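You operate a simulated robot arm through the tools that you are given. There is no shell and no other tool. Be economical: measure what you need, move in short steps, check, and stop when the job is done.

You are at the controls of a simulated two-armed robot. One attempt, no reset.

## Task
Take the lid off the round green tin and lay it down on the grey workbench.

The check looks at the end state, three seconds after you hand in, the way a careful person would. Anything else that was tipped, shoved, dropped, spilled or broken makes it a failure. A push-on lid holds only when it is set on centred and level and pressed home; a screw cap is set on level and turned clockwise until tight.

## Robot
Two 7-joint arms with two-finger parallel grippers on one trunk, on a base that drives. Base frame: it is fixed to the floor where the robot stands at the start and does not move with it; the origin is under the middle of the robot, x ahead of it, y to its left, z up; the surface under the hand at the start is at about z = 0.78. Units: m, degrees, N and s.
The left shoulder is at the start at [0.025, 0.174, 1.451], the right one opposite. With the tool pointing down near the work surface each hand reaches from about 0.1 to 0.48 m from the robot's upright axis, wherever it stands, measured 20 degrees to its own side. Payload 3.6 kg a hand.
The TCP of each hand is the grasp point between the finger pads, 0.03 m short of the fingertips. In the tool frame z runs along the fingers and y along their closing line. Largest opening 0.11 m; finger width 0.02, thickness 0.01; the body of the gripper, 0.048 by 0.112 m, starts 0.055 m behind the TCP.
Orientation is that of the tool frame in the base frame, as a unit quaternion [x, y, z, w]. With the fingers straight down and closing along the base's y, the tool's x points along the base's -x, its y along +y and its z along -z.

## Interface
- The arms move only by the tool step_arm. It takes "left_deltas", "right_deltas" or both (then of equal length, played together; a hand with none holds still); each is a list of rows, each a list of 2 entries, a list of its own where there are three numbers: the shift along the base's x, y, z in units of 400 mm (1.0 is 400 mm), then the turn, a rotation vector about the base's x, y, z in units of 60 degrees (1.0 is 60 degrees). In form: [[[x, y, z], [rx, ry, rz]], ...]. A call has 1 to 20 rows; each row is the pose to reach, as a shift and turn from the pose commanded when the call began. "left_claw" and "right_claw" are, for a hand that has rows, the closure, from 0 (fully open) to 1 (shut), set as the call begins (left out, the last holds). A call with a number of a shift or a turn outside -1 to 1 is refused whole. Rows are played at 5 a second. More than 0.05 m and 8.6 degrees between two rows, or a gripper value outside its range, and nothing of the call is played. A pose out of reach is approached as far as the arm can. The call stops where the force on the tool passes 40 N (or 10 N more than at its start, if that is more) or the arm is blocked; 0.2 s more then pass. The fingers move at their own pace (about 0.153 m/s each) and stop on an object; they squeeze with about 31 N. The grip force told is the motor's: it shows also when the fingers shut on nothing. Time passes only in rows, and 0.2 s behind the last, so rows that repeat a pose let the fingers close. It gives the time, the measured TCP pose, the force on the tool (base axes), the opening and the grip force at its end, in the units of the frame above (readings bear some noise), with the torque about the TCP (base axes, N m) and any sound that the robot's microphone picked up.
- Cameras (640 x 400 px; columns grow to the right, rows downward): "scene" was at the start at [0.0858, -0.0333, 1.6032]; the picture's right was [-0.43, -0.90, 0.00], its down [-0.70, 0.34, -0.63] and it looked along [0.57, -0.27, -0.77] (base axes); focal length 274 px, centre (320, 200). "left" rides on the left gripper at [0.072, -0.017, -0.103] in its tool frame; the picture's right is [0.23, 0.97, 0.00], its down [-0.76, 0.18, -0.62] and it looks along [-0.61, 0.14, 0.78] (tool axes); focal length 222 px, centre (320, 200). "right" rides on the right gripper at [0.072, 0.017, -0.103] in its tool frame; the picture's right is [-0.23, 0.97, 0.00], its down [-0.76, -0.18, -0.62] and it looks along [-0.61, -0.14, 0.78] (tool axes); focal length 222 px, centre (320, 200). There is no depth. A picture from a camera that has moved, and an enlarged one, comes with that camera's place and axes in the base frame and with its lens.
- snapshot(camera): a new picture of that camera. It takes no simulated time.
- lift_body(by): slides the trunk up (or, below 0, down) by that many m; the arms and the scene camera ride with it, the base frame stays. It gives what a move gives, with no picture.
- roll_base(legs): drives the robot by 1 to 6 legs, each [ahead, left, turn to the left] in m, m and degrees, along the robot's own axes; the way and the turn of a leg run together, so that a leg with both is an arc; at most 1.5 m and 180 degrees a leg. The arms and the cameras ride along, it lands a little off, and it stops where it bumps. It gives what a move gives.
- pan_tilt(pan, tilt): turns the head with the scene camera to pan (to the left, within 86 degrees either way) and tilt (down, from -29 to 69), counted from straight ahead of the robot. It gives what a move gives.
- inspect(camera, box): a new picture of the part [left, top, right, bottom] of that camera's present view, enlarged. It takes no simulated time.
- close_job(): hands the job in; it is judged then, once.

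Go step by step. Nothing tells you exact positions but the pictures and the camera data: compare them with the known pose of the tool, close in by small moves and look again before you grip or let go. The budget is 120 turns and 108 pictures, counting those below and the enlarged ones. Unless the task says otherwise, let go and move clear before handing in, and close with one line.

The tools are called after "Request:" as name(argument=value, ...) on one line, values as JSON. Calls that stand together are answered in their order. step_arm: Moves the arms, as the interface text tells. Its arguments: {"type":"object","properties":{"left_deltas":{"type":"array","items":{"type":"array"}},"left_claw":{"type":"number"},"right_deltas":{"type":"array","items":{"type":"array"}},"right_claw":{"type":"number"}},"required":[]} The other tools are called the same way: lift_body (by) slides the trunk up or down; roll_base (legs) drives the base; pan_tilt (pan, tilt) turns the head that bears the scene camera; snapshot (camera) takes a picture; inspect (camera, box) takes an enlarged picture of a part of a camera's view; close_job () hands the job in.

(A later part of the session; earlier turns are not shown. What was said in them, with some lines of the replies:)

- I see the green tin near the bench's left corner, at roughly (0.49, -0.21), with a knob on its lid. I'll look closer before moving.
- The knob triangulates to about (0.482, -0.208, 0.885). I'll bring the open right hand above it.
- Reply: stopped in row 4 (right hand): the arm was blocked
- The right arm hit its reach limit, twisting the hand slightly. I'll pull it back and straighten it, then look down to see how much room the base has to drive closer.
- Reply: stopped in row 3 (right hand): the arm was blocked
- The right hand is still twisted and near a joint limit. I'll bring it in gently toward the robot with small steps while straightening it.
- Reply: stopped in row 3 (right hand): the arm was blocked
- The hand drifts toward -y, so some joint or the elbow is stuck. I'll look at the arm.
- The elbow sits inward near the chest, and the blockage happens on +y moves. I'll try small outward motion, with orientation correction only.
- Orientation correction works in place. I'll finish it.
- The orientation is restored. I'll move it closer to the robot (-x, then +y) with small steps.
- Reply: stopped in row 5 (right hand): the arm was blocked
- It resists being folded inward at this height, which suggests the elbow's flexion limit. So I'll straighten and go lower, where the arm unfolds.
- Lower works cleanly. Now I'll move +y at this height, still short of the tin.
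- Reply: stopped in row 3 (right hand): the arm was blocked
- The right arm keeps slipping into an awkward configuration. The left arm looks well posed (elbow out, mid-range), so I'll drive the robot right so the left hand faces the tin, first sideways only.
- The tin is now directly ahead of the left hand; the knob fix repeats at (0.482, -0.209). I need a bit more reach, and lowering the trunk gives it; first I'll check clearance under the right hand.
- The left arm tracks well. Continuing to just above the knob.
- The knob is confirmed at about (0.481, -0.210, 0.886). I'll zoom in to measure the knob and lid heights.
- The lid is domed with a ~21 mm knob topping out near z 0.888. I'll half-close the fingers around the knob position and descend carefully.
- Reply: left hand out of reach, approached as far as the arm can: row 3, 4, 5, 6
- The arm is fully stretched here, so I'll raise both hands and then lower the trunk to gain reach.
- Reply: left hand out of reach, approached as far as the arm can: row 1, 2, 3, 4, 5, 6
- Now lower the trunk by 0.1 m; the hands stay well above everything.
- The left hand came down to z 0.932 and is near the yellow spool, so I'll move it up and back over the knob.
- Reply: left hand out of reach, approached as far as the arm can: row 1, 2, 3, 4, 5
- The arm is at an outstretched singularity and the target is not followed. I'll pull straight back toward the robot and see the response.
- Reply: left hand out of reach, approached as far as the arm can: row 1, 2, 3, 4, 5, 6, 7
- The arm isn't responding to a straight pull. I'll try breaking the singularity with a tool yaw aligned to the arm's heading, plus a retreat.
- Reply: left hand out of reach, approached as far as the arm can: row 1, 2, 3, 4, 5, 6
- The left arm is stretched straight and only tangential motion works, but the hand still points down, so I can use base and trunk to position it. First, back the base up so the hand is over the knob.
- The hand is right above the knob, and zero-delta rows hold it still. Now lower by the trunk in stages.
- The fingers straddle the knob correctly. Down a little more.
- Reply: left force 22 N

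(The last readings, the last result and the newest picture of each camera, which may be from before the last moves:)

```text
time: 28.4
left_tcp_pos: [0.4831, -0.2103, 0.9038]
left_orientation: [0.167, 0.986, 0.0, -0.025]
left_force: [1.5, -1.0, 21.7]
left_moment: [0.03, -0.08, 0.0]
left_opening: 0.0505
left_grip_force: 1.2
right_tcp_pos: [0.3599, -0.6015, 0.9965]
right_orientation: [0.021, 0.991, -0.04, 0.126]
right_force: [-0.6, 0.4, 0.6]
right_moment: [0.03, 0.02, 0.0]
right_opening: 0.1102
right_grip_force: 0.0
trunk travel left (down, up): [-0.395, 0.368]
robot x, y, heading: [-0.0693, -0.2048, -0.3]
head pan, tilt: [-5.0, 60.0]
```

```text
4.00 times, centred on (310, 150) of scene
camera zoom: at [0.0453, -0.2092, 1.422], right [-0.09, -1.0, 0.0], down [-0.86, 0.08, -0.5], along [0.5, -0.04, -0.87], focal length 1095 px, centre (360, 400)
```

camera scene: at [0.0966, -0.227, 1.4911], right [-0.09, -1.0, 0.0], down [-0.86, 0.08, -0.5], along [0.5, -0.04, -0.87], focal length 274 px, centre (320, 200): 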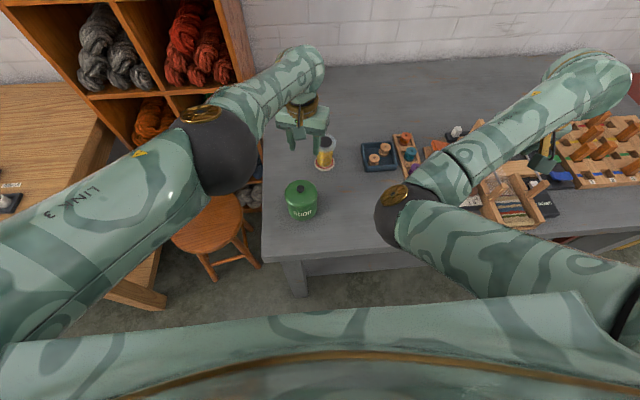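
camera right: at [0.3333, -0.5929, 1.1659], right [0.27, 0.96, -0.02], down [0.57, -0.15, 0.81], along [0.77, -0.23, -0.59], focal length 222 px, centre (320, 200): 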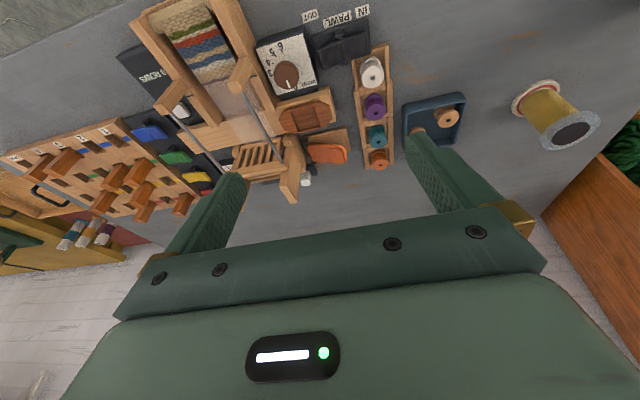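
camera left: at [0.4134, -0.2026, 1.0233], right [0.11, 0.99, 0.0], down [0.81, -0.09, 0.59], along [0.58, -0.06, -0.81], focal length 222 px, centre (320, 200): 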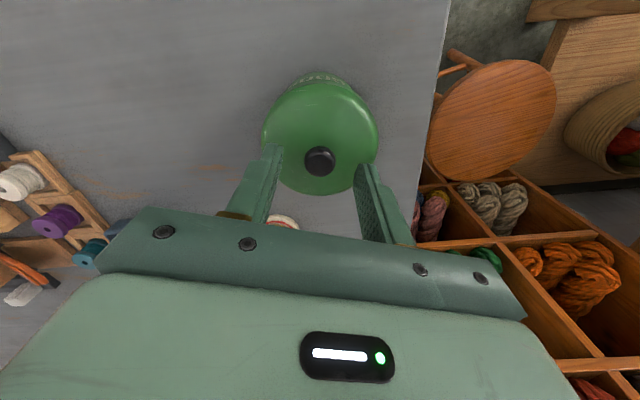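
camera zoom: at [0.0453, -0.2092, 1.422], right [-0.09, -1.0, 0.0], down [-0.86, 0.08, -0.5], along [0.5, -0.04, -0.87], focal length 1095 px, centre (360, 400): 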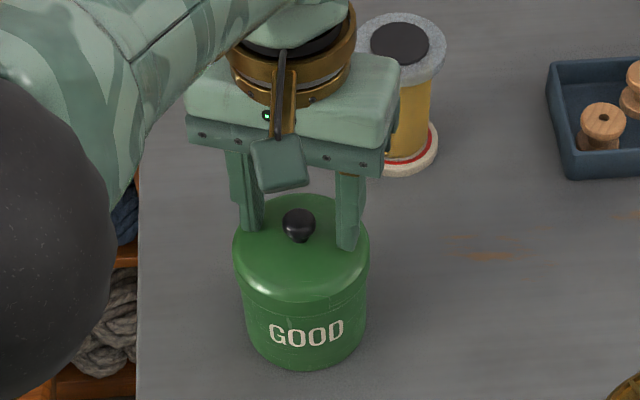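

The fingertips touch the lid top (22 N), so the lid surface is at about z 0.874. I'll back up a few mm and close on the knob.

Request:
lift_body(by=0.005)

Request:
step_arm(left_deltas=[[[0, 0, 0], [0, 0, 0]], [[0, 0, 0], [0, 0, 0]], [[0, 0, 0], [0, 0, 0]], [[0, 0, 0], [0, 0, 0]]], left_claw=1)

Request:
inspect(camera="left", box=[230, 60, 430, 260])

Request:
inspect(camera="scene", box=[270, 100, 350, 200])

```text
time: 29.0
left_tcp_pos: [0.484, -0.2089, 0.9048]
left_orientation: [0.167, 0.985, 0.0, -0.028]
left_force: [-0.5, 0.4, 0.7]
left_moment: [0.05, -0.01, 0.01]
left_opening: 0.0497
left_grip_force: 0.3
right_tcp_pos: [0.361, -0.6009, 1.0011]
right_orientation: [0.021, 0.991, -0.041, 0.126]
right_force: [0.3, 0.7, 0.4]
right_moment: [-0.01, 0.0, -0.01]
right_opening: 0.1099
right_grip_force: 0.1
trunk travel left (down, up): [-0.4, 0.363]
robot x, y, heading: [-0.0668, -0.2008, -0.0]
head pan, tilt: [-5.0, 60.0]
```

```text
time: 30.0
left_tcp_pos: [0.4829, -0.2086, 0.9073]
left_orientation: [0.168, 0.985, 0.0, -0.027]
left_force: [0.9, 4.3, 7.4]
left_moment: [0.17, -0.02, -0.04]
left_opening: 0.0197
left_grip_force: 30.8
right_tcp_pos: [0.3603, -0.6006, 1.0014]
right_orientation: [0.021, 0.991, -0.04, 0.127]
right_force: [0.8, 0.3, -0.7]
right_moment: [-0.01, 0.01, 0.0]
right_opening: 0.1102
right_grip_force: 0.1
trunk travel left (down, up): [-0.4, 0.363]
robot x, y, heading: [-0.066, -0.1997, -0.4]
head pan, tilt: [-5.0, 60.0]
```

```text
2.00 times, centred on (330, 160) of left
camera zoom: at [0.4153, -0.2021, 1.0129], right [0.11, 0.99, 0.0], down [0.81, -0.09, 0.58], along [0.58, -0.06, -0.81], focal length 444 px, centre (300, 280)
```

zoom: 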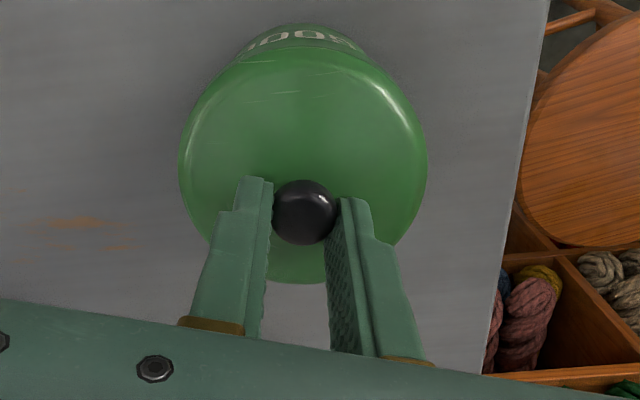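

```text
4.00 times, centred on (310, 150) of scene
camera zoom: at [0.0443, -0.2084, 1.4267], right [-0.09, -1.0, 0.0], down [-0.86, 0.08, -0.5], along [0.5, -0.04, -0.87], focal length 1095 px, centre (360, 400)
```

zoom: 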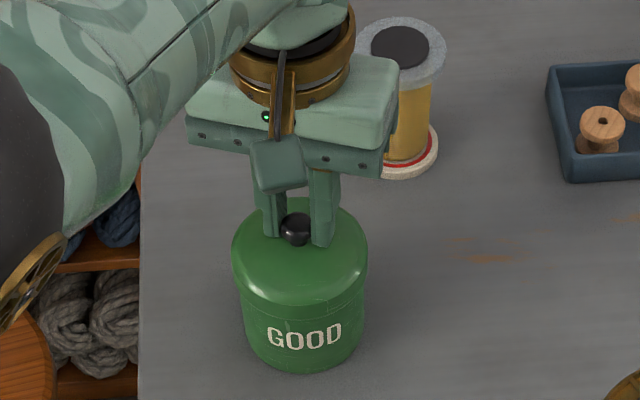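

The knob is gripped (opening 19.7 mm, ~31 N). Lift slowly with the trunk and check whether the lid alone comes off.

Request:
lift_body(by=0.012)

Request:
inspect(camera="scene", box=[270, 100, 350, 200])

```text
time: 30.6
left_tcp_pos: [0.4829, -0.209, 0.9188]
left_orientation: [0.168, 0.985, 0.001, -0.026]
left_force: [0.1, 0.3, -0.3]
left_moment: [0.02, 0.01, -0.02]
left_opening: 0.0197
left_grip_force: 31.0
right_tcp_pos: [0.3615, -0.6024, 1.0143]
right_orientation: [0.022, 0.991, -0.041, 0.126]
right_force: [-0.1, -0.3, 0.0]
right_moment: [-0.02, 0.01, -0.01]
right_opening: 0.11
right_grip_force: 0.1
trunk travel left (down, up): [-0.412, 0.351]
robot x, y, heading: [-0.0668, -0.2033, 0.0]
head pan, tilt: [-5.0, 60.0]
heard: snap
```

```text
4.00 times, centred on (310, 150) of scene
camera zoom: at [0.0421, -0.2091, 1.4387], right [-0.09, -1.0, 0.0], down [-0.86, 0.08, -0.5], along [0.5, -0.04, -0.87], focal length 1095 px, centre (360, 400)
```

zoom: 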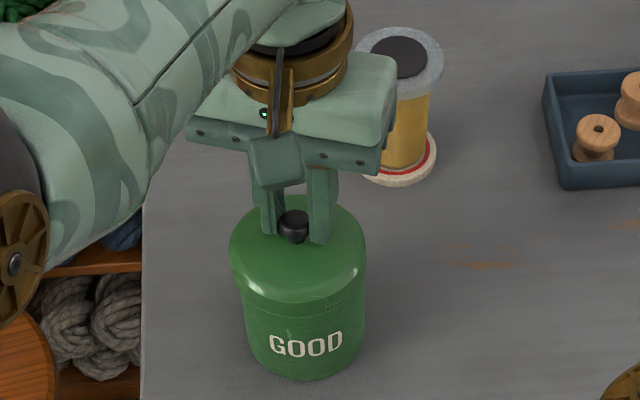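

A snap was heard, so the lid let go. Lifting further and checking.

Request:
lift_body(by=0.06)

Request:
snapshot(camera="scene")

Request:
snapshot(camera="left")

```text
time: 31.6
left_tcp_pos: [0.4839, -0.2087, 0.9927]
left_orientation: [0.167, 0.986, 0.004, -0.013]
left_force: [0.2, 0.4, -0.6]
left_moment: [-0.02, 0.0, -0.02]
left_opening: 0.0197
left_grip_force: 31.6
right_tcp_pos: [0.3612, -0.6022, 1.0724]
right_orientation: [0.022, 0.991, -0.041, 0.126]
right_force: [0.6, -0.3, 0.5]
right_moment: [0.01, -0.01, -0.03]
right_opening: 0.1097
right_grip_force: 0.1
trunk travel left (down, up): [-0.472, 0.291]
robot x, y, heading: [-0.0678, -0.2006, 0.1]
head pan, tilt: [-5.0, 60.0]
```

```text
73 pictures are left
camera scene: at [0.029, -0.209, 1.499], right [-0.09, -1.0, 0.0], down [-0.86, 0.08, -0.5], along [0.5, -0.04, -0.87], focal length 274 px, centre (320, 200)
```

scene: 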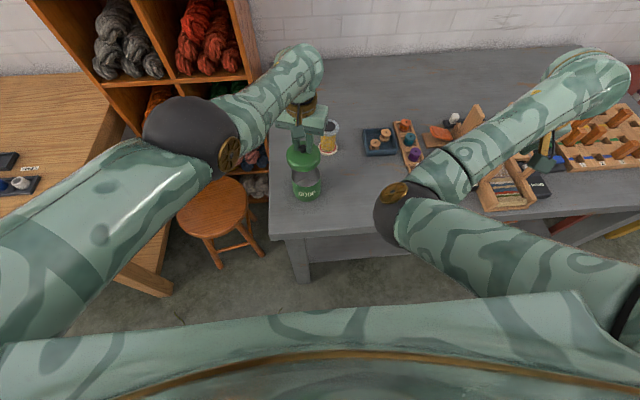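

```text
72 pictures are left
camera left: at [0.4121, -0.2008, 1.0963], right [0.1, 0.99, 0.01], down [0.79, -0.09, 0.6], along [0.6, -0.06, -0.8], focal length 222 px, centre (320, 200)
```

left: 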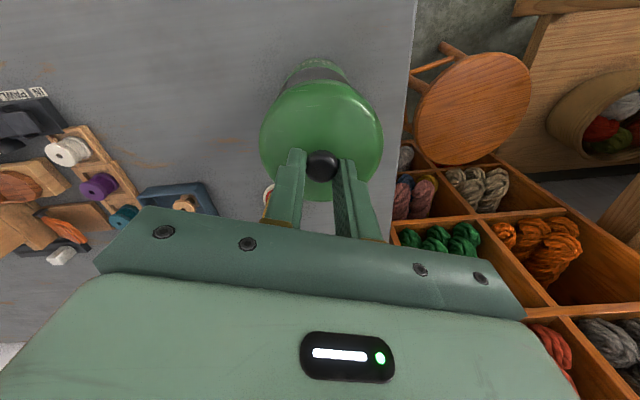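

The lid is off and the tin stayed put. I'll raise the idle right hand for clearance, then slide the base right so the lid hangs over the free bench at about (0.48, -0.345).

Request:
step_arm(right_deltas=[[[0, 0, 0.06], [0, 0, 0]], [[0, 0, 0.12], [0, 0, 0]], [[0, 0, 0.18], [0, 0, 0]], [[0, 0, 0.24], [0, 0, 0]], [[0, 0, 0.3], [0, 0, 0]], [[0, 0, 0.3], [0, 0, 0]]])

Request:
roll_base(legs=[[0, -0.135, 0]])

Request:
snapshot(camera="scene")

Request:
snapshot(camera="left")

```text
time: 33.0
left_tcp_pos: [0.4828, -0.2067, 0.9935]
left_orientation: [0.166, 0.986, 0.003, -0.013]
left_force: [0.0, 0.5, -0.9]
left_moment: [-0.02, -0.01, -0.01]
left_opening: 0.0194
left_grip_force: 31.0
right_tcp_pos: [0.3627, -0.6016, 1.1941]
right_orientation: [0.022, 0.991, -0.039, 0.126]
right_force: [-0.1, -0.6, -0.1]
right_moment: [0.02, -0.01, -0.01]
right_opening: 0.1101
right_grip_force: 0.1
trunk travel left (down, up): [-0.472, 0.291]
robot x, y, heading: [-0.0675, -0.201, -0.1]
head pan, tilt: [-5.0, 60.0]
```

```text
time: 34.3
left_tcp_pos: [0.4839, -0.3429, 0.9923]
left_orientation: [0.166, 0.986, 0.004, -0.013]
left_force: [-0.4, 0.6, -0.5]
left_moment: [0.01, 0.0, -0.02]
left_opening: 0.0192
left_grip_force: 30.8
right_tcp_pos: [0.3605, -0.7365, 1.1934]
right_orientation: [0.021, 0.991, -0.039, 0.126]
right_force: [0.1, -0.6, -0.5]
right_moment: [0.01, -0.02, -0.02]
right_opening: 0.1101
right_grip_force: 0.1
trunk travel left (down, up): [-0.472, 0.291]
robot x, y, heading: [-0.0692, -0.341, -0.0]
head pan, tilt: [-5.0, 60.0]
```

```text
71 pictures are left
camera scene: at [0.0285, -0.3443, 1.4992], right [-0.09, -1.0, 0.0], down [-0.86, 0.08, -0.5], along [0.5, -0.04, -0.87], focal length 274 px, centre (320, 200)
```

scene: 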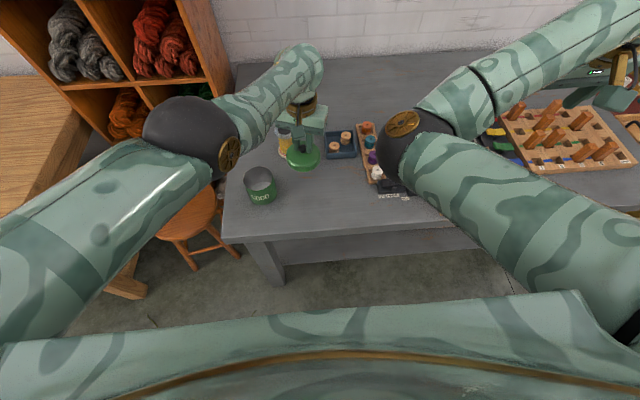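

```text
70 pictures are left
camera left: at [0.4117, -0.3357, 1.0967], right [0.1, 0.99, 0.01], down [0.79, -0.09, 0.6], along [0.6, -0.06, -0.8], focal length 222 px, centre (320, 200)
```

left: 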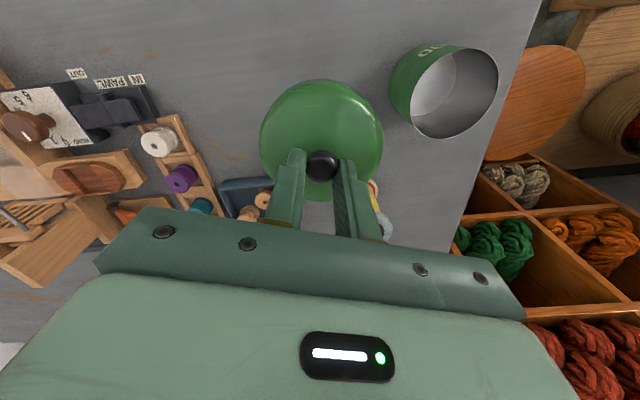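

The tin is open and upright, and the lid hangs over clear bench. Lowering in stages.

Request:
lift_body(by=-0.075)

Request:
step_arm(left_deltas=[[[0, 0, 0], [-0.008, -0.04, 0]], [[0, 0, 0], [-0.008, -0.04, 0]]])

Request:
snapshot(camera="scene")

Request:
snapshot(camera="left")

```text
time: 35.4
left_tcp_pos: [0.482, -0.3428, 0.8997]
left_orientation: [0.166, 0.986, 0.001, -0.03]
left_force: [-0.3, -0.9, -0.6]
left_moment: [0.03, -0.03, -0.04]
left_opening: 0.0193
left_grip_force: 30.8
right_tcp_pos: [0.3615, -0.7344, 1.1187]
right_orientation: [0.022, 0.991, -0.04, 0.127]
right_force: [-1.0, -0.3, 0.7]
right_moment: [-0.01, 0.0, 0.02]
right_opening: 0.11
right_grip_force: 0.0
trunk travel left (down, up): [-0.397, 0.366]
robot x, y, heading: [-0.0658, -0.3363, -0.2]
head pan, tilt: [-5.0, 60.0]
```

```text
time: 36.0
left_tcp_pos: [0.487, -0.3455, 0.8993]
left_orientation: [0.169, 0.985, 0.0, -0.017]
left_force: [-1.0, 0.6, 0.3]
left_moment: [0.01, 0.01, -0.01]
left_opening: 0.0194
left_grip_force: 31.5
left hand out of reach, approached as far as the arm can: row 1, 2
right_tcp_pos: [0.3622, -0.7357, 1.1193]
right_orientation: [0.021, 0.991, -0.04, 0.126]
right_force: [-0.3, 0.5, -1.6]
right_moment: [0.01, 0.0, -0.02]
right_opening: 0.1105
right_grip_force: 0.1
trunk travel left (down, up): [-0.397, 0.366]
robot x, y, heading: [-0.0721, -0.3369, 0.1]
head pan, tilt: [-5.0, 60.0]
```

```text
69 pictures are left
camera scene: at [0.0456, -0.3434, 1.4236], right [-0.09, -1.0, 0.0], down [-0.86, 0.08, -0.5], along [0.5, -0.04, -0.87], focal length 274 px, centre (320, 200)
```

scene: 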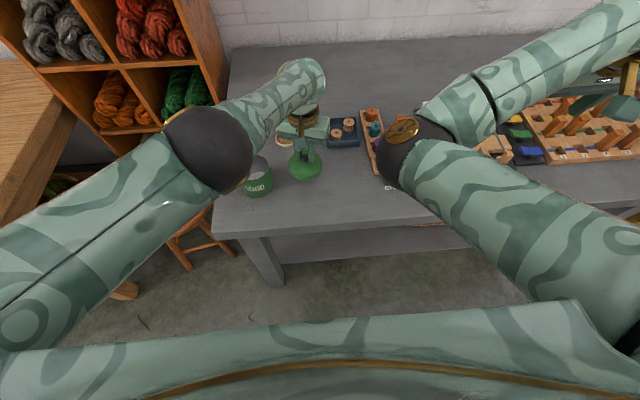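

```text
68 pictures are left
camera left: at [0.4151, -0.3376, 1.0033], right [0.11, 0.99, 0.0], down [0.8, -0.09, 0.6], along [0.59, -0.06, -0.8], focal length 222 px, centre (320, 200)
```

left: 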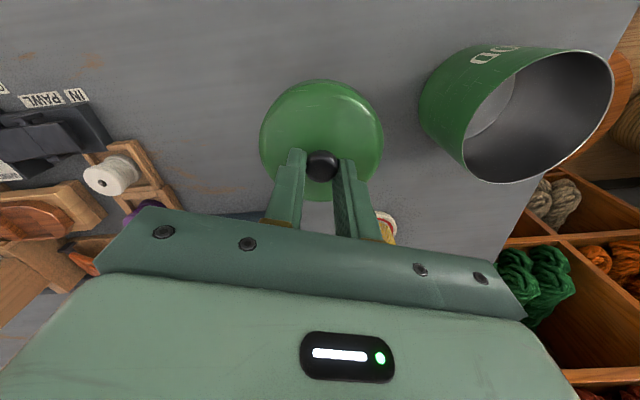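

Leveling partly worked, and clearances look good. Continue down in smaller steps, watching the force.

Request:
lift_body(by=-0.02)

Request:
inspect(camera="scene", box=[230, 90, 350, 210])

```text
time: 36.6
left_tcp_pos: [0.4844, -0.3462, 0.8716]
left_orientation: [0.169, 0.985, 0.0, -0.022]
left_force: [-1.1, -0.3, -0.5]
left_moment: [-0.06, -0.07, 0.01]
left_opening: 0.0194
left_grip_force: 31.3
right_tcp_pos: [0.3608, -0.7348, 1.0989]
right_orientation: [0.021, 0.991, -0.04, 0.127]
right_force: [0.8, -0.3, 0.7]
right_moment: [0.0, -0.02, 0.0]
right_opening: 0.1099
right_grip_force: 0.0
trunk travel left (down, up): [-0.377, 0.386]
robot x, y, heading: [-0.0638, -0.3358, -0.1]
head pan, tilt: [-5.0, 60.0]
```

```text
3.33 times, centred on (290, 150) of scene
camera zoom: at [0.0508, -0.3434, 1.4035], right [-0.09, -1.0, 0.0], down [-0.86, 0.08, -0.5], along [0.5, -0.04, -0.87], focal length 913 px, centre (420, 367)
```

zoom: 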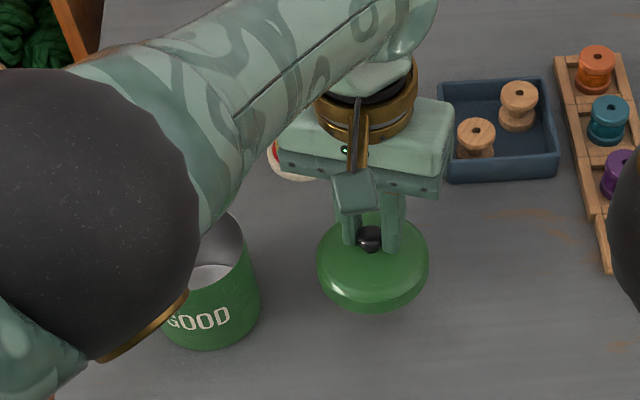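

Still not touching. A bit more.

Request:
lift_body(by=-0.01)

Request:
inspect(camera="scene", box=[230, 90, 350, 210])

```text
time: 37.2
left_tcp_pos: [0.4866, -0.3457, 0.8578]
left_orientation: [0.169, 0.985, -0.001, -0.026]
left_force: [0.5, 0.1, -0.1]
left_moment: [0.0, -0.01, 0.02]
left_opening: 0.0195
left_grip_force: 31.3
right_tcp_pos: [0.3604, -0.7365, 1.0886]
right_orientation: [0.021, 0.991, -0.04, 0.128]
right_force: [0.3, 0.3, 0.4]
right_moment: [-0.01, -0.02, -0.01]
right_opening: 0.1101
right_grip_force: 0.0
trunk travel left (down, up): [-0.367, 0.396]
robot x, y, heading: [-0.0651, -0.3364, 0.0]
head pan, tilt: [-5.0, 60.0]
```

```text
3.33 times, centred on (290, 150) of scene
camera zoom: at [0.0541, -0.3434, 1.3933], right [-0.09, -1.0, 0.0], down [-0.86, 0.08, -0.5], along [0.5, -0.04, -0.87], focal length 913 px, centre (420, 367)
```

zoom: 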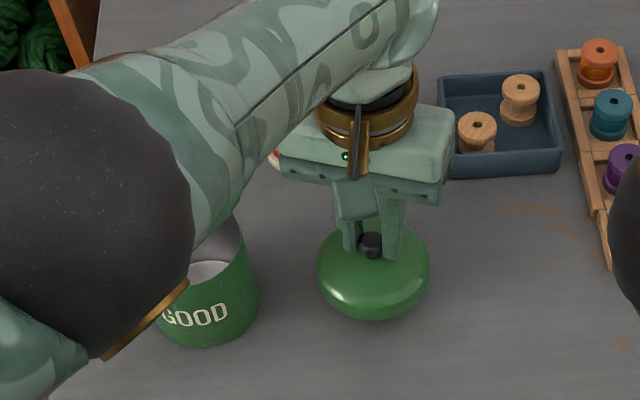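

Still free; continuing with smaller steps.

Request:
lift_body(by=-0.006)

Request:
lift_body(by=-0.005)

Request:
inspect(camera="scene", box=[250, 110, 350, 210])

```text
time: 37.8
left_tcp_pos: [0.4865, -0.3451, 0.8508]
left_orientation: [0.167, 0.985, -0.002, -0.028]
left_force: [-1.5, 0.2, -0.1]
left_moment: [0.02, -0.04, 0.03]
left_opening: 0.0195
left_grip_force: 30.8
right_tcp_pos: [0.3614, -0.7363, 1.0827]
right_orientation: [0.022, 0.991, -0.04, 0.127]
right_force: [0.6, 0.2, 0.3]
right_moment: [0.02, 0.0, -0.04]
right_opening: 0.1099
right_grip_force: 0.0
trunk travel left (down, up): [-0.361, 0.402]
robot x, y, heading: [-0.0688, -0.3366, 0.1]
head pan, tilt: [-5.0, 60.0]
```

```text
time: 38.3
left_tcp_pos: [0.4865, -0.3454, 0.8462]
left_orientation: [0.169, 0.985, -0.002, -0.029]
left_force: [-0.3, -0.9, -0.1]
left_moment: [-0.01, 0.01, 0.0]
left_opening: 0.0196
left_grip_force: 30.6
right_tcp_pos: [0.3611, -0.7361, 1.0779]
right_orientation: [0.021, 0.991, -0.04, 0.127]
right_force: [0.4, 0.0, -0.1]
right_moment: [-0.01, -0.04, 0.01]
right_opening: 0.1102
right_grip_force: 0.2
trunk travel left (down, up): [-0.356, 0.407]
robot x, y, heading: [-0.0672, -0.3398, -0.1]
head pan, tilt: [-5.0, 60.0]
```

```text
4.00 times, centred on (300, 160) of scene
camera zoom: at [0.058, -0.3435, 1.3822], right [-0.09, -1.0, 0.0], down [-0.86, 0.08, -0.5], along [0.5, -0.04, -0.87], focal length 1095 px, centre (400, 360)
```

zoom: 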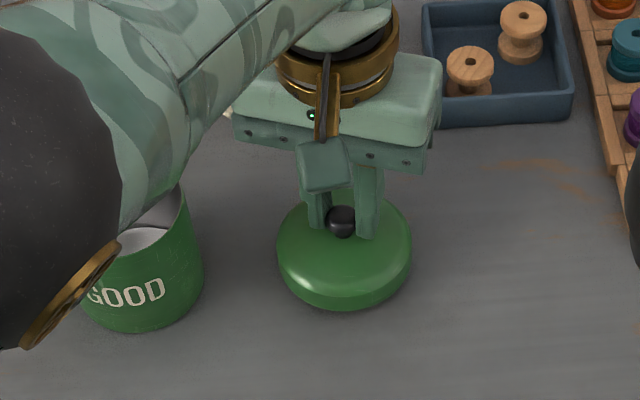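

Close to the bench. I'll level the lid a bit more, then continue.

Request:
step_arm(left_deltas=[[[0, 0, 0], [-0.01, -0.06, 0]], [[0, 0, 0], [-0.01, -0.06, 0]]])

Request:
lift_body(by=-0.005)

Request:
inspect(camera="left", box=[240, 60, 400, 220])

```text
time: 38.9
left_tcp_pos: [0.4888, -0.3484, 0.8412]
left_orientation: [0.17, 0.985, -0.002, -0.012]
left_force: [-0.2, 0.9, -1.0]
left_moment: [-0.02, -0.01, 0.04]
left_opening: 0.0193
left_grip_force: 31.4
left hand out of reach, approached as far as the arm can: row 1, 2
right_tcp_pos: [0.3622, -0.7371, 1.0776]
right_orientation: [0.021, 0.991, -0.04, 0.126]
right_force: [0.2, 0.4, 0.6]
right_moment: [-0.02, 0.0, -0.01]
right_opening: 0.1101
right_grip_force: 0.0
trunk travel left (down, up): [-0.356, 0.407]
robot x, y, heading: [-0.0669, -0.3326, -0.4]
head pan, tilt: [-5.0, 60.0]
```

```text
time: 39.5
left_tcp_pos: [0.4905, -0.3477, 0.8349]
left_orientation: [0.171, 0.985, -0.003, -0.013]
left_force: [0.1, -0.5, 0.1]
left_moment: [0.02, 0.01, 0.01]
left_opening: 0.0194
left_grip_force: 31.0
right_tcp_pos: [0.3602, -0.7359, 1.072]
right_orientation: [0.021, 0.991, -0.04, 0.125]
right_force: [0.1, 0.4, -0.4]
right_moment: [0.0, 0.02, 0.0]
right_opening: 0.11
right_grip_force: 0.0
trunk travel left (down, up): [-0.351, 0.412]
robot x, y, heading: [-0.0658, -0.337, -0.2]
head pan, tilt: [-5.0, 60.0]
```

```text
2.50 times, centred on (320, 140) of left
camera zoom: at [0.4189, -0.3392, 0.9389], right [0.11, 0.99, 0.0], down [0.79, -0.09, 0.6], along [0.6, -0.07, -0.8], focal length 555 px, centre (320, 350)
```

zoom: 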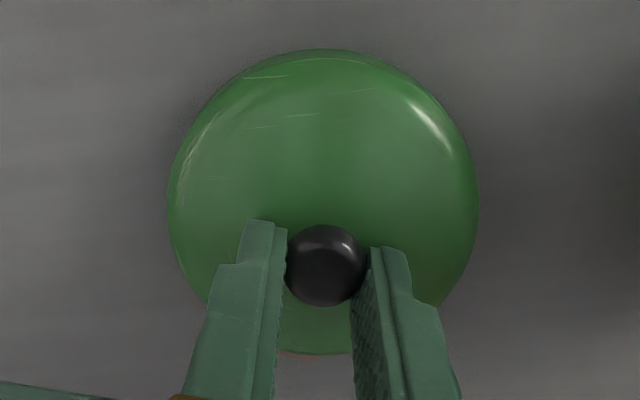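

Nearly level now (1.5°) and close to the surface. Continuing down until contact.

Request:
lift_body(by=-0.004)

Request:
lift_body(by=-0.003)

Request:
inspect(camera="scene", box=[250, 110, 350, 210])

```text
time: 40.0
left_tcp_pos: [0.49, -0.3488, 0.8295]
left_orientation: [0.171, 0.985, -0.003, -0.014]
left_force: [-1.0, 0.5, 0.1]
left_moment: [-0.04, -0.02, 0.02]
left_opening: 0.0197
left_grip_force: 31.3
right_tcp_pos: [0.3615, -0.7361, 1.0694]
right_orientation: [0.022, 0.991, -0.04, 0.126]
right_force: [-0.8, -0.4, -0.2]
right_moment: [0.0, -0.01, 0.01]
right_opening: 0.1098
right_grip_force: 0.1
trunk travel left (down, up): [-0.347, 0.416]
robot x, y, heading: [-0.0671, -0.3374, -0.2]
head pan, tilt: [-5.0, 60.0]
```

```text
time: 40.5
left_tcp_pos: [0.4897, -0.3482, 0.8249]
left_orientation: [0.171, 0.985, -0.002, -0.016]
left_force: [0.2, 0.5, -0.3]
left_moment: [-0.01, -0.02, 0.0]
left_opening: 0.0193
left_grip_force: 30.7
right_tcp_pos: [0.3608, -0.7358, 1.0665]
right_orientation: [0.021, 0.991, -0.041, 0.126]
right_force: [-0.2, 0.9, -0.5]
right_moment: [-0.01, -0.02, -0.04]
right_opening: 0.1097
right_grip_force: 0.0
trunk travel left (down, up): [-0.344, 0.419]
robot x, y, heading: [-0.0687, -0.3383, -0.2]
head pan, tilt: [-5.0, 60.0]
```

```text
4.00 times, centred on (300, 160) of scene
camera zoom: at [0.0622, -0.3435, 1.37], right [-0.09, -1.0, 0.0], down [-0.86, 0.08, -0.5], along [0.5, -0.04, -0.87], focal length 1095 px, centre (400, 360)
```

zoom: 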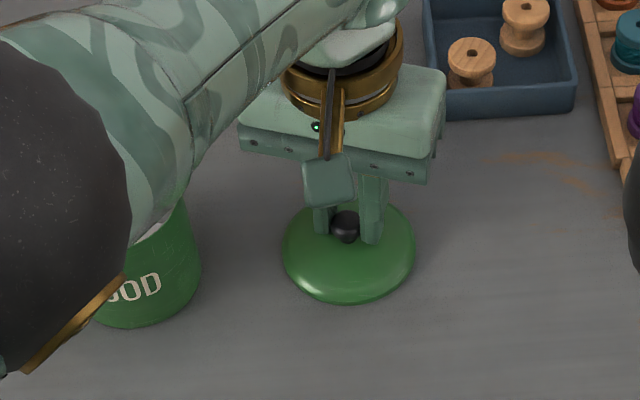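

No contact yet; continuing.

Request:
lift_body(by=-0.003)

Request:
lift_body(by=-0.002)

Request:
inspect(camera="left", box=[240, 60, 400, 220])

```text
time: 41.0
left_tcp_pos: [0.4903, -0.3485, 0.8225]
left_orientation: [0.172, 0.985, -0.003, -0.016]
left_force: [0.0, -1.3, 8.2]
left_moment: [0.14, 0.33, -0.01]
left_opening: 0.0197
left_grip_force: 31.0
right_tcp_pos: [0.3611, -0.735, 1.0629]
right_orientation: [0.021, 0.991, -0.041, 0.127]
right_force: [-0.5, -0.1, 0.4]
right_moment: [0.01, -0.01, -0.01]
right_opening: 0.1098
right_grip_force: 0.2
trunk travel left (down, up): [-0.341, 0.422]
robot x, y, heading: [-0.0657, -0.3385, 0.1]
head pan, tilt: [-5.0, 60.0]
```

```text
time: 41.5
left_tcp_pos: [0.4893, -0.3491, 0.8217]
left_orientation: [0.171, 0.985, -0.003, -0.015]
left_force: [2.2, 0.0, 20.3]
left_moment: [0.28, 0.43, -0.08]
left_opening: 0.0195
left_grip_force: 31.0
right_tcp_pos: [0.3607, -0.7353, 1.0611]
right_orientation: [0.021, 0.991, -0.04, 0.128]
right_force: [-0.2, 0.1, -0.4]
right_moment: [-0.03, -0.02, 0.03]
right_opening: 0.1099
right_grip_force: 0.1
trunk travel left (down, up): [-0.339, 0.424]
robot x, y, heading: [-0.0643, -0.34, -0.1]
head pan, tilt: [-5.0, 60.0]
```

```text
2.50 times, centred on (320, 140) of left
camera zoom: at [0.4201, -0.3399, 0.9264], right [0.11, 0.99, 0.0], down [0.8, -0.09, 0.6], along [0.59, -0.07, -0.8], focal length 555 px, centre (320, 350)
```

zoom: 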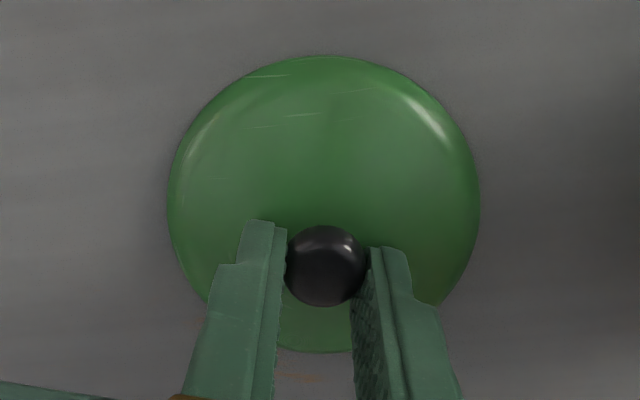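

The lid rests on the bench (20 N). Ease off slightly and open the fingers.

Request:
lift_body(by=0.0015)

Request:
step_arm(left_deltas=[[[0, 0, 0], [0, 0, 0]], [[0, 0, 0], [0, 0, 0]], [[0, 0, 0], [0, 0, 0]]], left_claw=0.5)

Request:
inspect(camera="left", box=[240, 60, 400, 220])

```text
time: 42.1
left_tcp_pos: [0.4897, -0.3494, 0.8219]
left_orientation: [0.171, 0.985, -0.003, -0.017]
left_force: [3.6, -0.6, 13.1]
left_moment: [0.02, -0.08, 0.02]
left_opening: 0.0195
left_grip_force: 30.5
right_tcp_pos: [0.3608, -0.7353, 1.062]
right_orientation: [0.021, 0.991, -0.04, 0.127]
right_force: [-0.7, 0.0, 0.3]
right_moment: [0.02, 0.06, -0.01]
right_opening: 0.11
right_grip_force: 0.0
trunk travel left (down, up): [-0.341, 0.422]
robot x, y, heading: [-0.0663, -0.3367, -0.1]
head pan, tilt: [-5.0, 60.0]
```

```text
time: 42.9
left_tcp_pos: [0.4899, -0.3484, 0.8221]
left_orientation: [0.172, 0.985, -0.002, -0.018]
left_force: [-2.5, -4.6, 9.4]
left_moment: [0.15, -0.12, -0.03]
left_opening: 0.0526
left_grip_force: 0.0
right_tcp_pos: [0.3605, -0.7364, 1.0633]
right_orientation: [0.021, 0.991, -0.041, 0.127]
right_force: [0.6, 0.2, 0.1]
right_moment: [-0.02, 0.0, 0.03]
right_opening: 0.1101
right_grip_force: 0.0
trunk travel left (down, up): [-0.341, 0.422]
robot x, y, heading: [-0.0667, -0.3394, -0.0]
head pan, tilt: [-5.0, 60.0]
```

```text
2.50 times, centred on (320, 140) of left
camera zoom: at [0.4197, -0.3402, 0.9265], right [0.11, 0.99, 0.0], down [0.8, -0.09, 0.6], along [0.59, -0.07, -0.8], focal length 555 px, centre (320, 350)
```

zoom: 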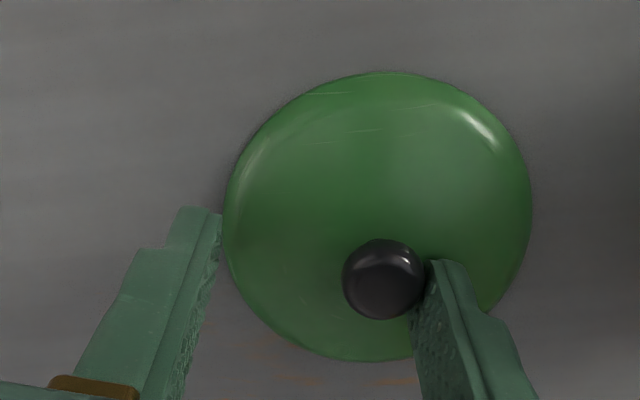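

The lid slid slightly with one finger but lies on the bench. Now raise the hand clear gently.

Request:
lift_body(by=0.006)

Request:
step_arm(left_deltas=[[[0, 0, 0], [0, 0, 0]], [[0, 0, 0], [0, 0, 0]]], left_claw=0.3)

Request:
inspect(camera="left", box=[220, 60, 420, 260])

```text
time: 43.4
left_tcp_pos: [0.4896, -0.3477, 0.8273]
left_orientation: [0.172, 0.985, -0.001, -0.017]
left_force: [0.4, 0.8, -0.2]
left_moment: [0.04, 0.01, 0.04]
left_opening: 0.0551
left_grip_force: 0.0
right_tcp_pos: [0.3615, -0.7364, 1.0693]
right_orientation: [0.022, 0.991, -0.041, 0.126]
right_force: [0.7, 0.6, 0.7]
right_moment: [-0.02, 0.04, -0.01]
right_opening: 0.1102
right_grip_force: 0.1
trunk travel left (down, up): [-0.347, 0.416]
robot x, y, heading: [-0.0689, -0.3356, -0.2]
head pan, tilt: [-5.0, 60.0]
```

```text
time: 44.0
left_tcp_pos: [0.4904, -0.3474, 0.8274]
left_orientation: [0.171, 0.985, -0.002, -0.017]
left_force: [-0.5, 0.6, 0.2]
left_moment: [-0.02, 0.02, 0.03]
left_opening: 0.0772
left_grip_force: 0.0
right_tcp_pos: [0.3613, -0.7362, 1.0671]
right_orientation: [0.022, 0.991, -0.04, 0.126]
right_force: [-0.5, -0.2, -0.1]
right_moment: [0.0, 0.02, -0.01]
right_opening: 0.1102
right_grip_force: 0.0
trunk travel left (down, up): [-0.347, 0.416]
robot x, y, heading: [-0.0669, -0.3376, -0.0]
head pan, tilt: [-5.0, 60.0]
```

```text
2.00 times, centred on (320, 160) of left
camera zoom: at [0.4203, -0.3392, 0.9322], right [0.11, 0.99, 0.0], down [0.8, -0.09, 0.6], along [0.59, -0.07, -0.8], focal length 444 px, centre (320, 280)
```

zoom: 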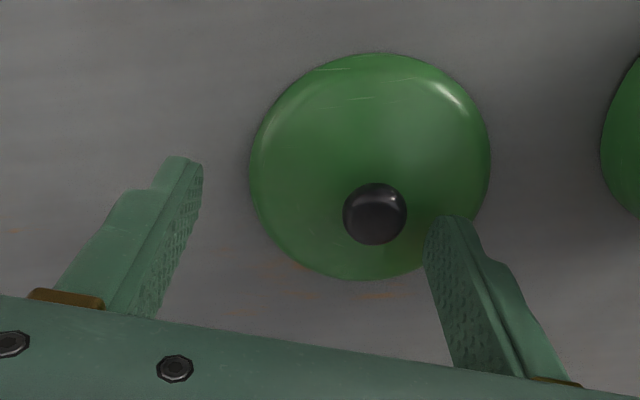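

The fingers are free of the knob. Raising the hand well clear and checking the result.

Request:
lift_body(by=0.15)

Request:
snapshot(camera="left")

Request:
snapshot(camera="scene")

```text
time: 45.8
left_tcp_pos: [0.4917, -0.3471, 1.0182]
left_orientation: [0.17, 0.985, 0.004, 0.022]
left_force: [-0.5, 0.1, 0.0]
left_moment: [-0.02, 0.02, -0.04]
left_opening: 0.0771
left_grip_force: 0.0
right_tcp_pos: [0.3609, -0.7356, 1.2176]
right_orientation: [0.021, 0.991, -0.04, 0.127]
right_force: [-0.2, 0.9, -0.4]
right_moment: [0.02, 0.01, 0.01]
right_opening: 0.1101
right_grip_force: 0.0
trunk travel left (down, up): [-0.497, 0.266]
robot x, y, heading: [-0.0709, -0.3367, -0.1]
head pan, tilt: [-5.0, 60.0]
```

```text
59 pictures are left
camera left: at [0.4139, -0.3387, 1.1176], right [0.11, 0.99, 0.01], down [0.75, -0.09, 0.66], along [0.65, -0.07, -0.75], focal length 222 px, centre (320, 200)
```

left: 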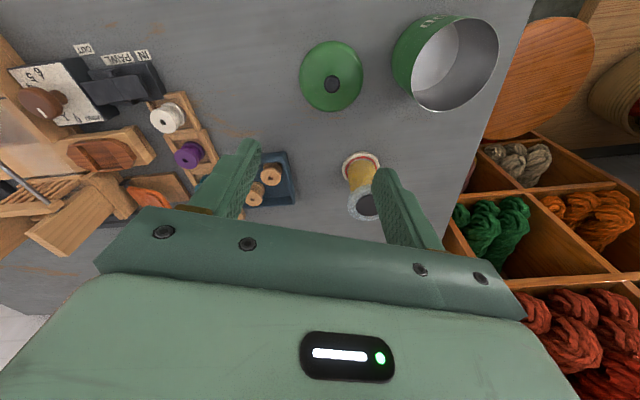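

```text
58 pictures are left
camera scene: at [0.0247, -0.3435, 1.5237], right [-0.09, -1.0, 0.0], down [-0.86, 0.08, -0.5], along [0.5, -0.04, -0.87], focal length 274 px, centre (320, 200)
```

scene: 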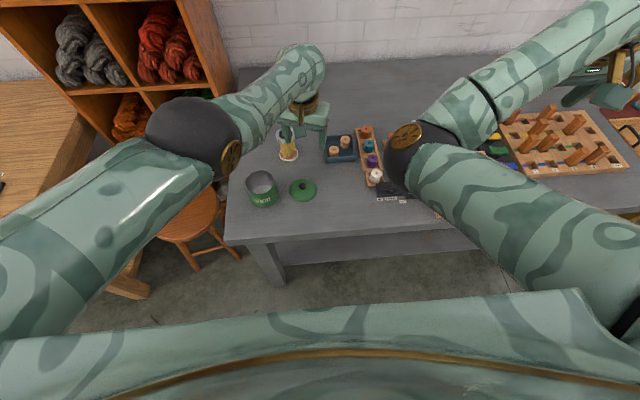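

The lid lies flat, knob up, on the grey bench beside the upright open tin. Nothing else has moved and the hands are clear, so I'm handing in.

Request:
close_job()

```text
The job is handed in.
```

The lid is off the green tin and lying flat, knob up, on the grey workbench beside it; the tin is still upright, the last pictures show nothing else disturbed, and the job is handed in.
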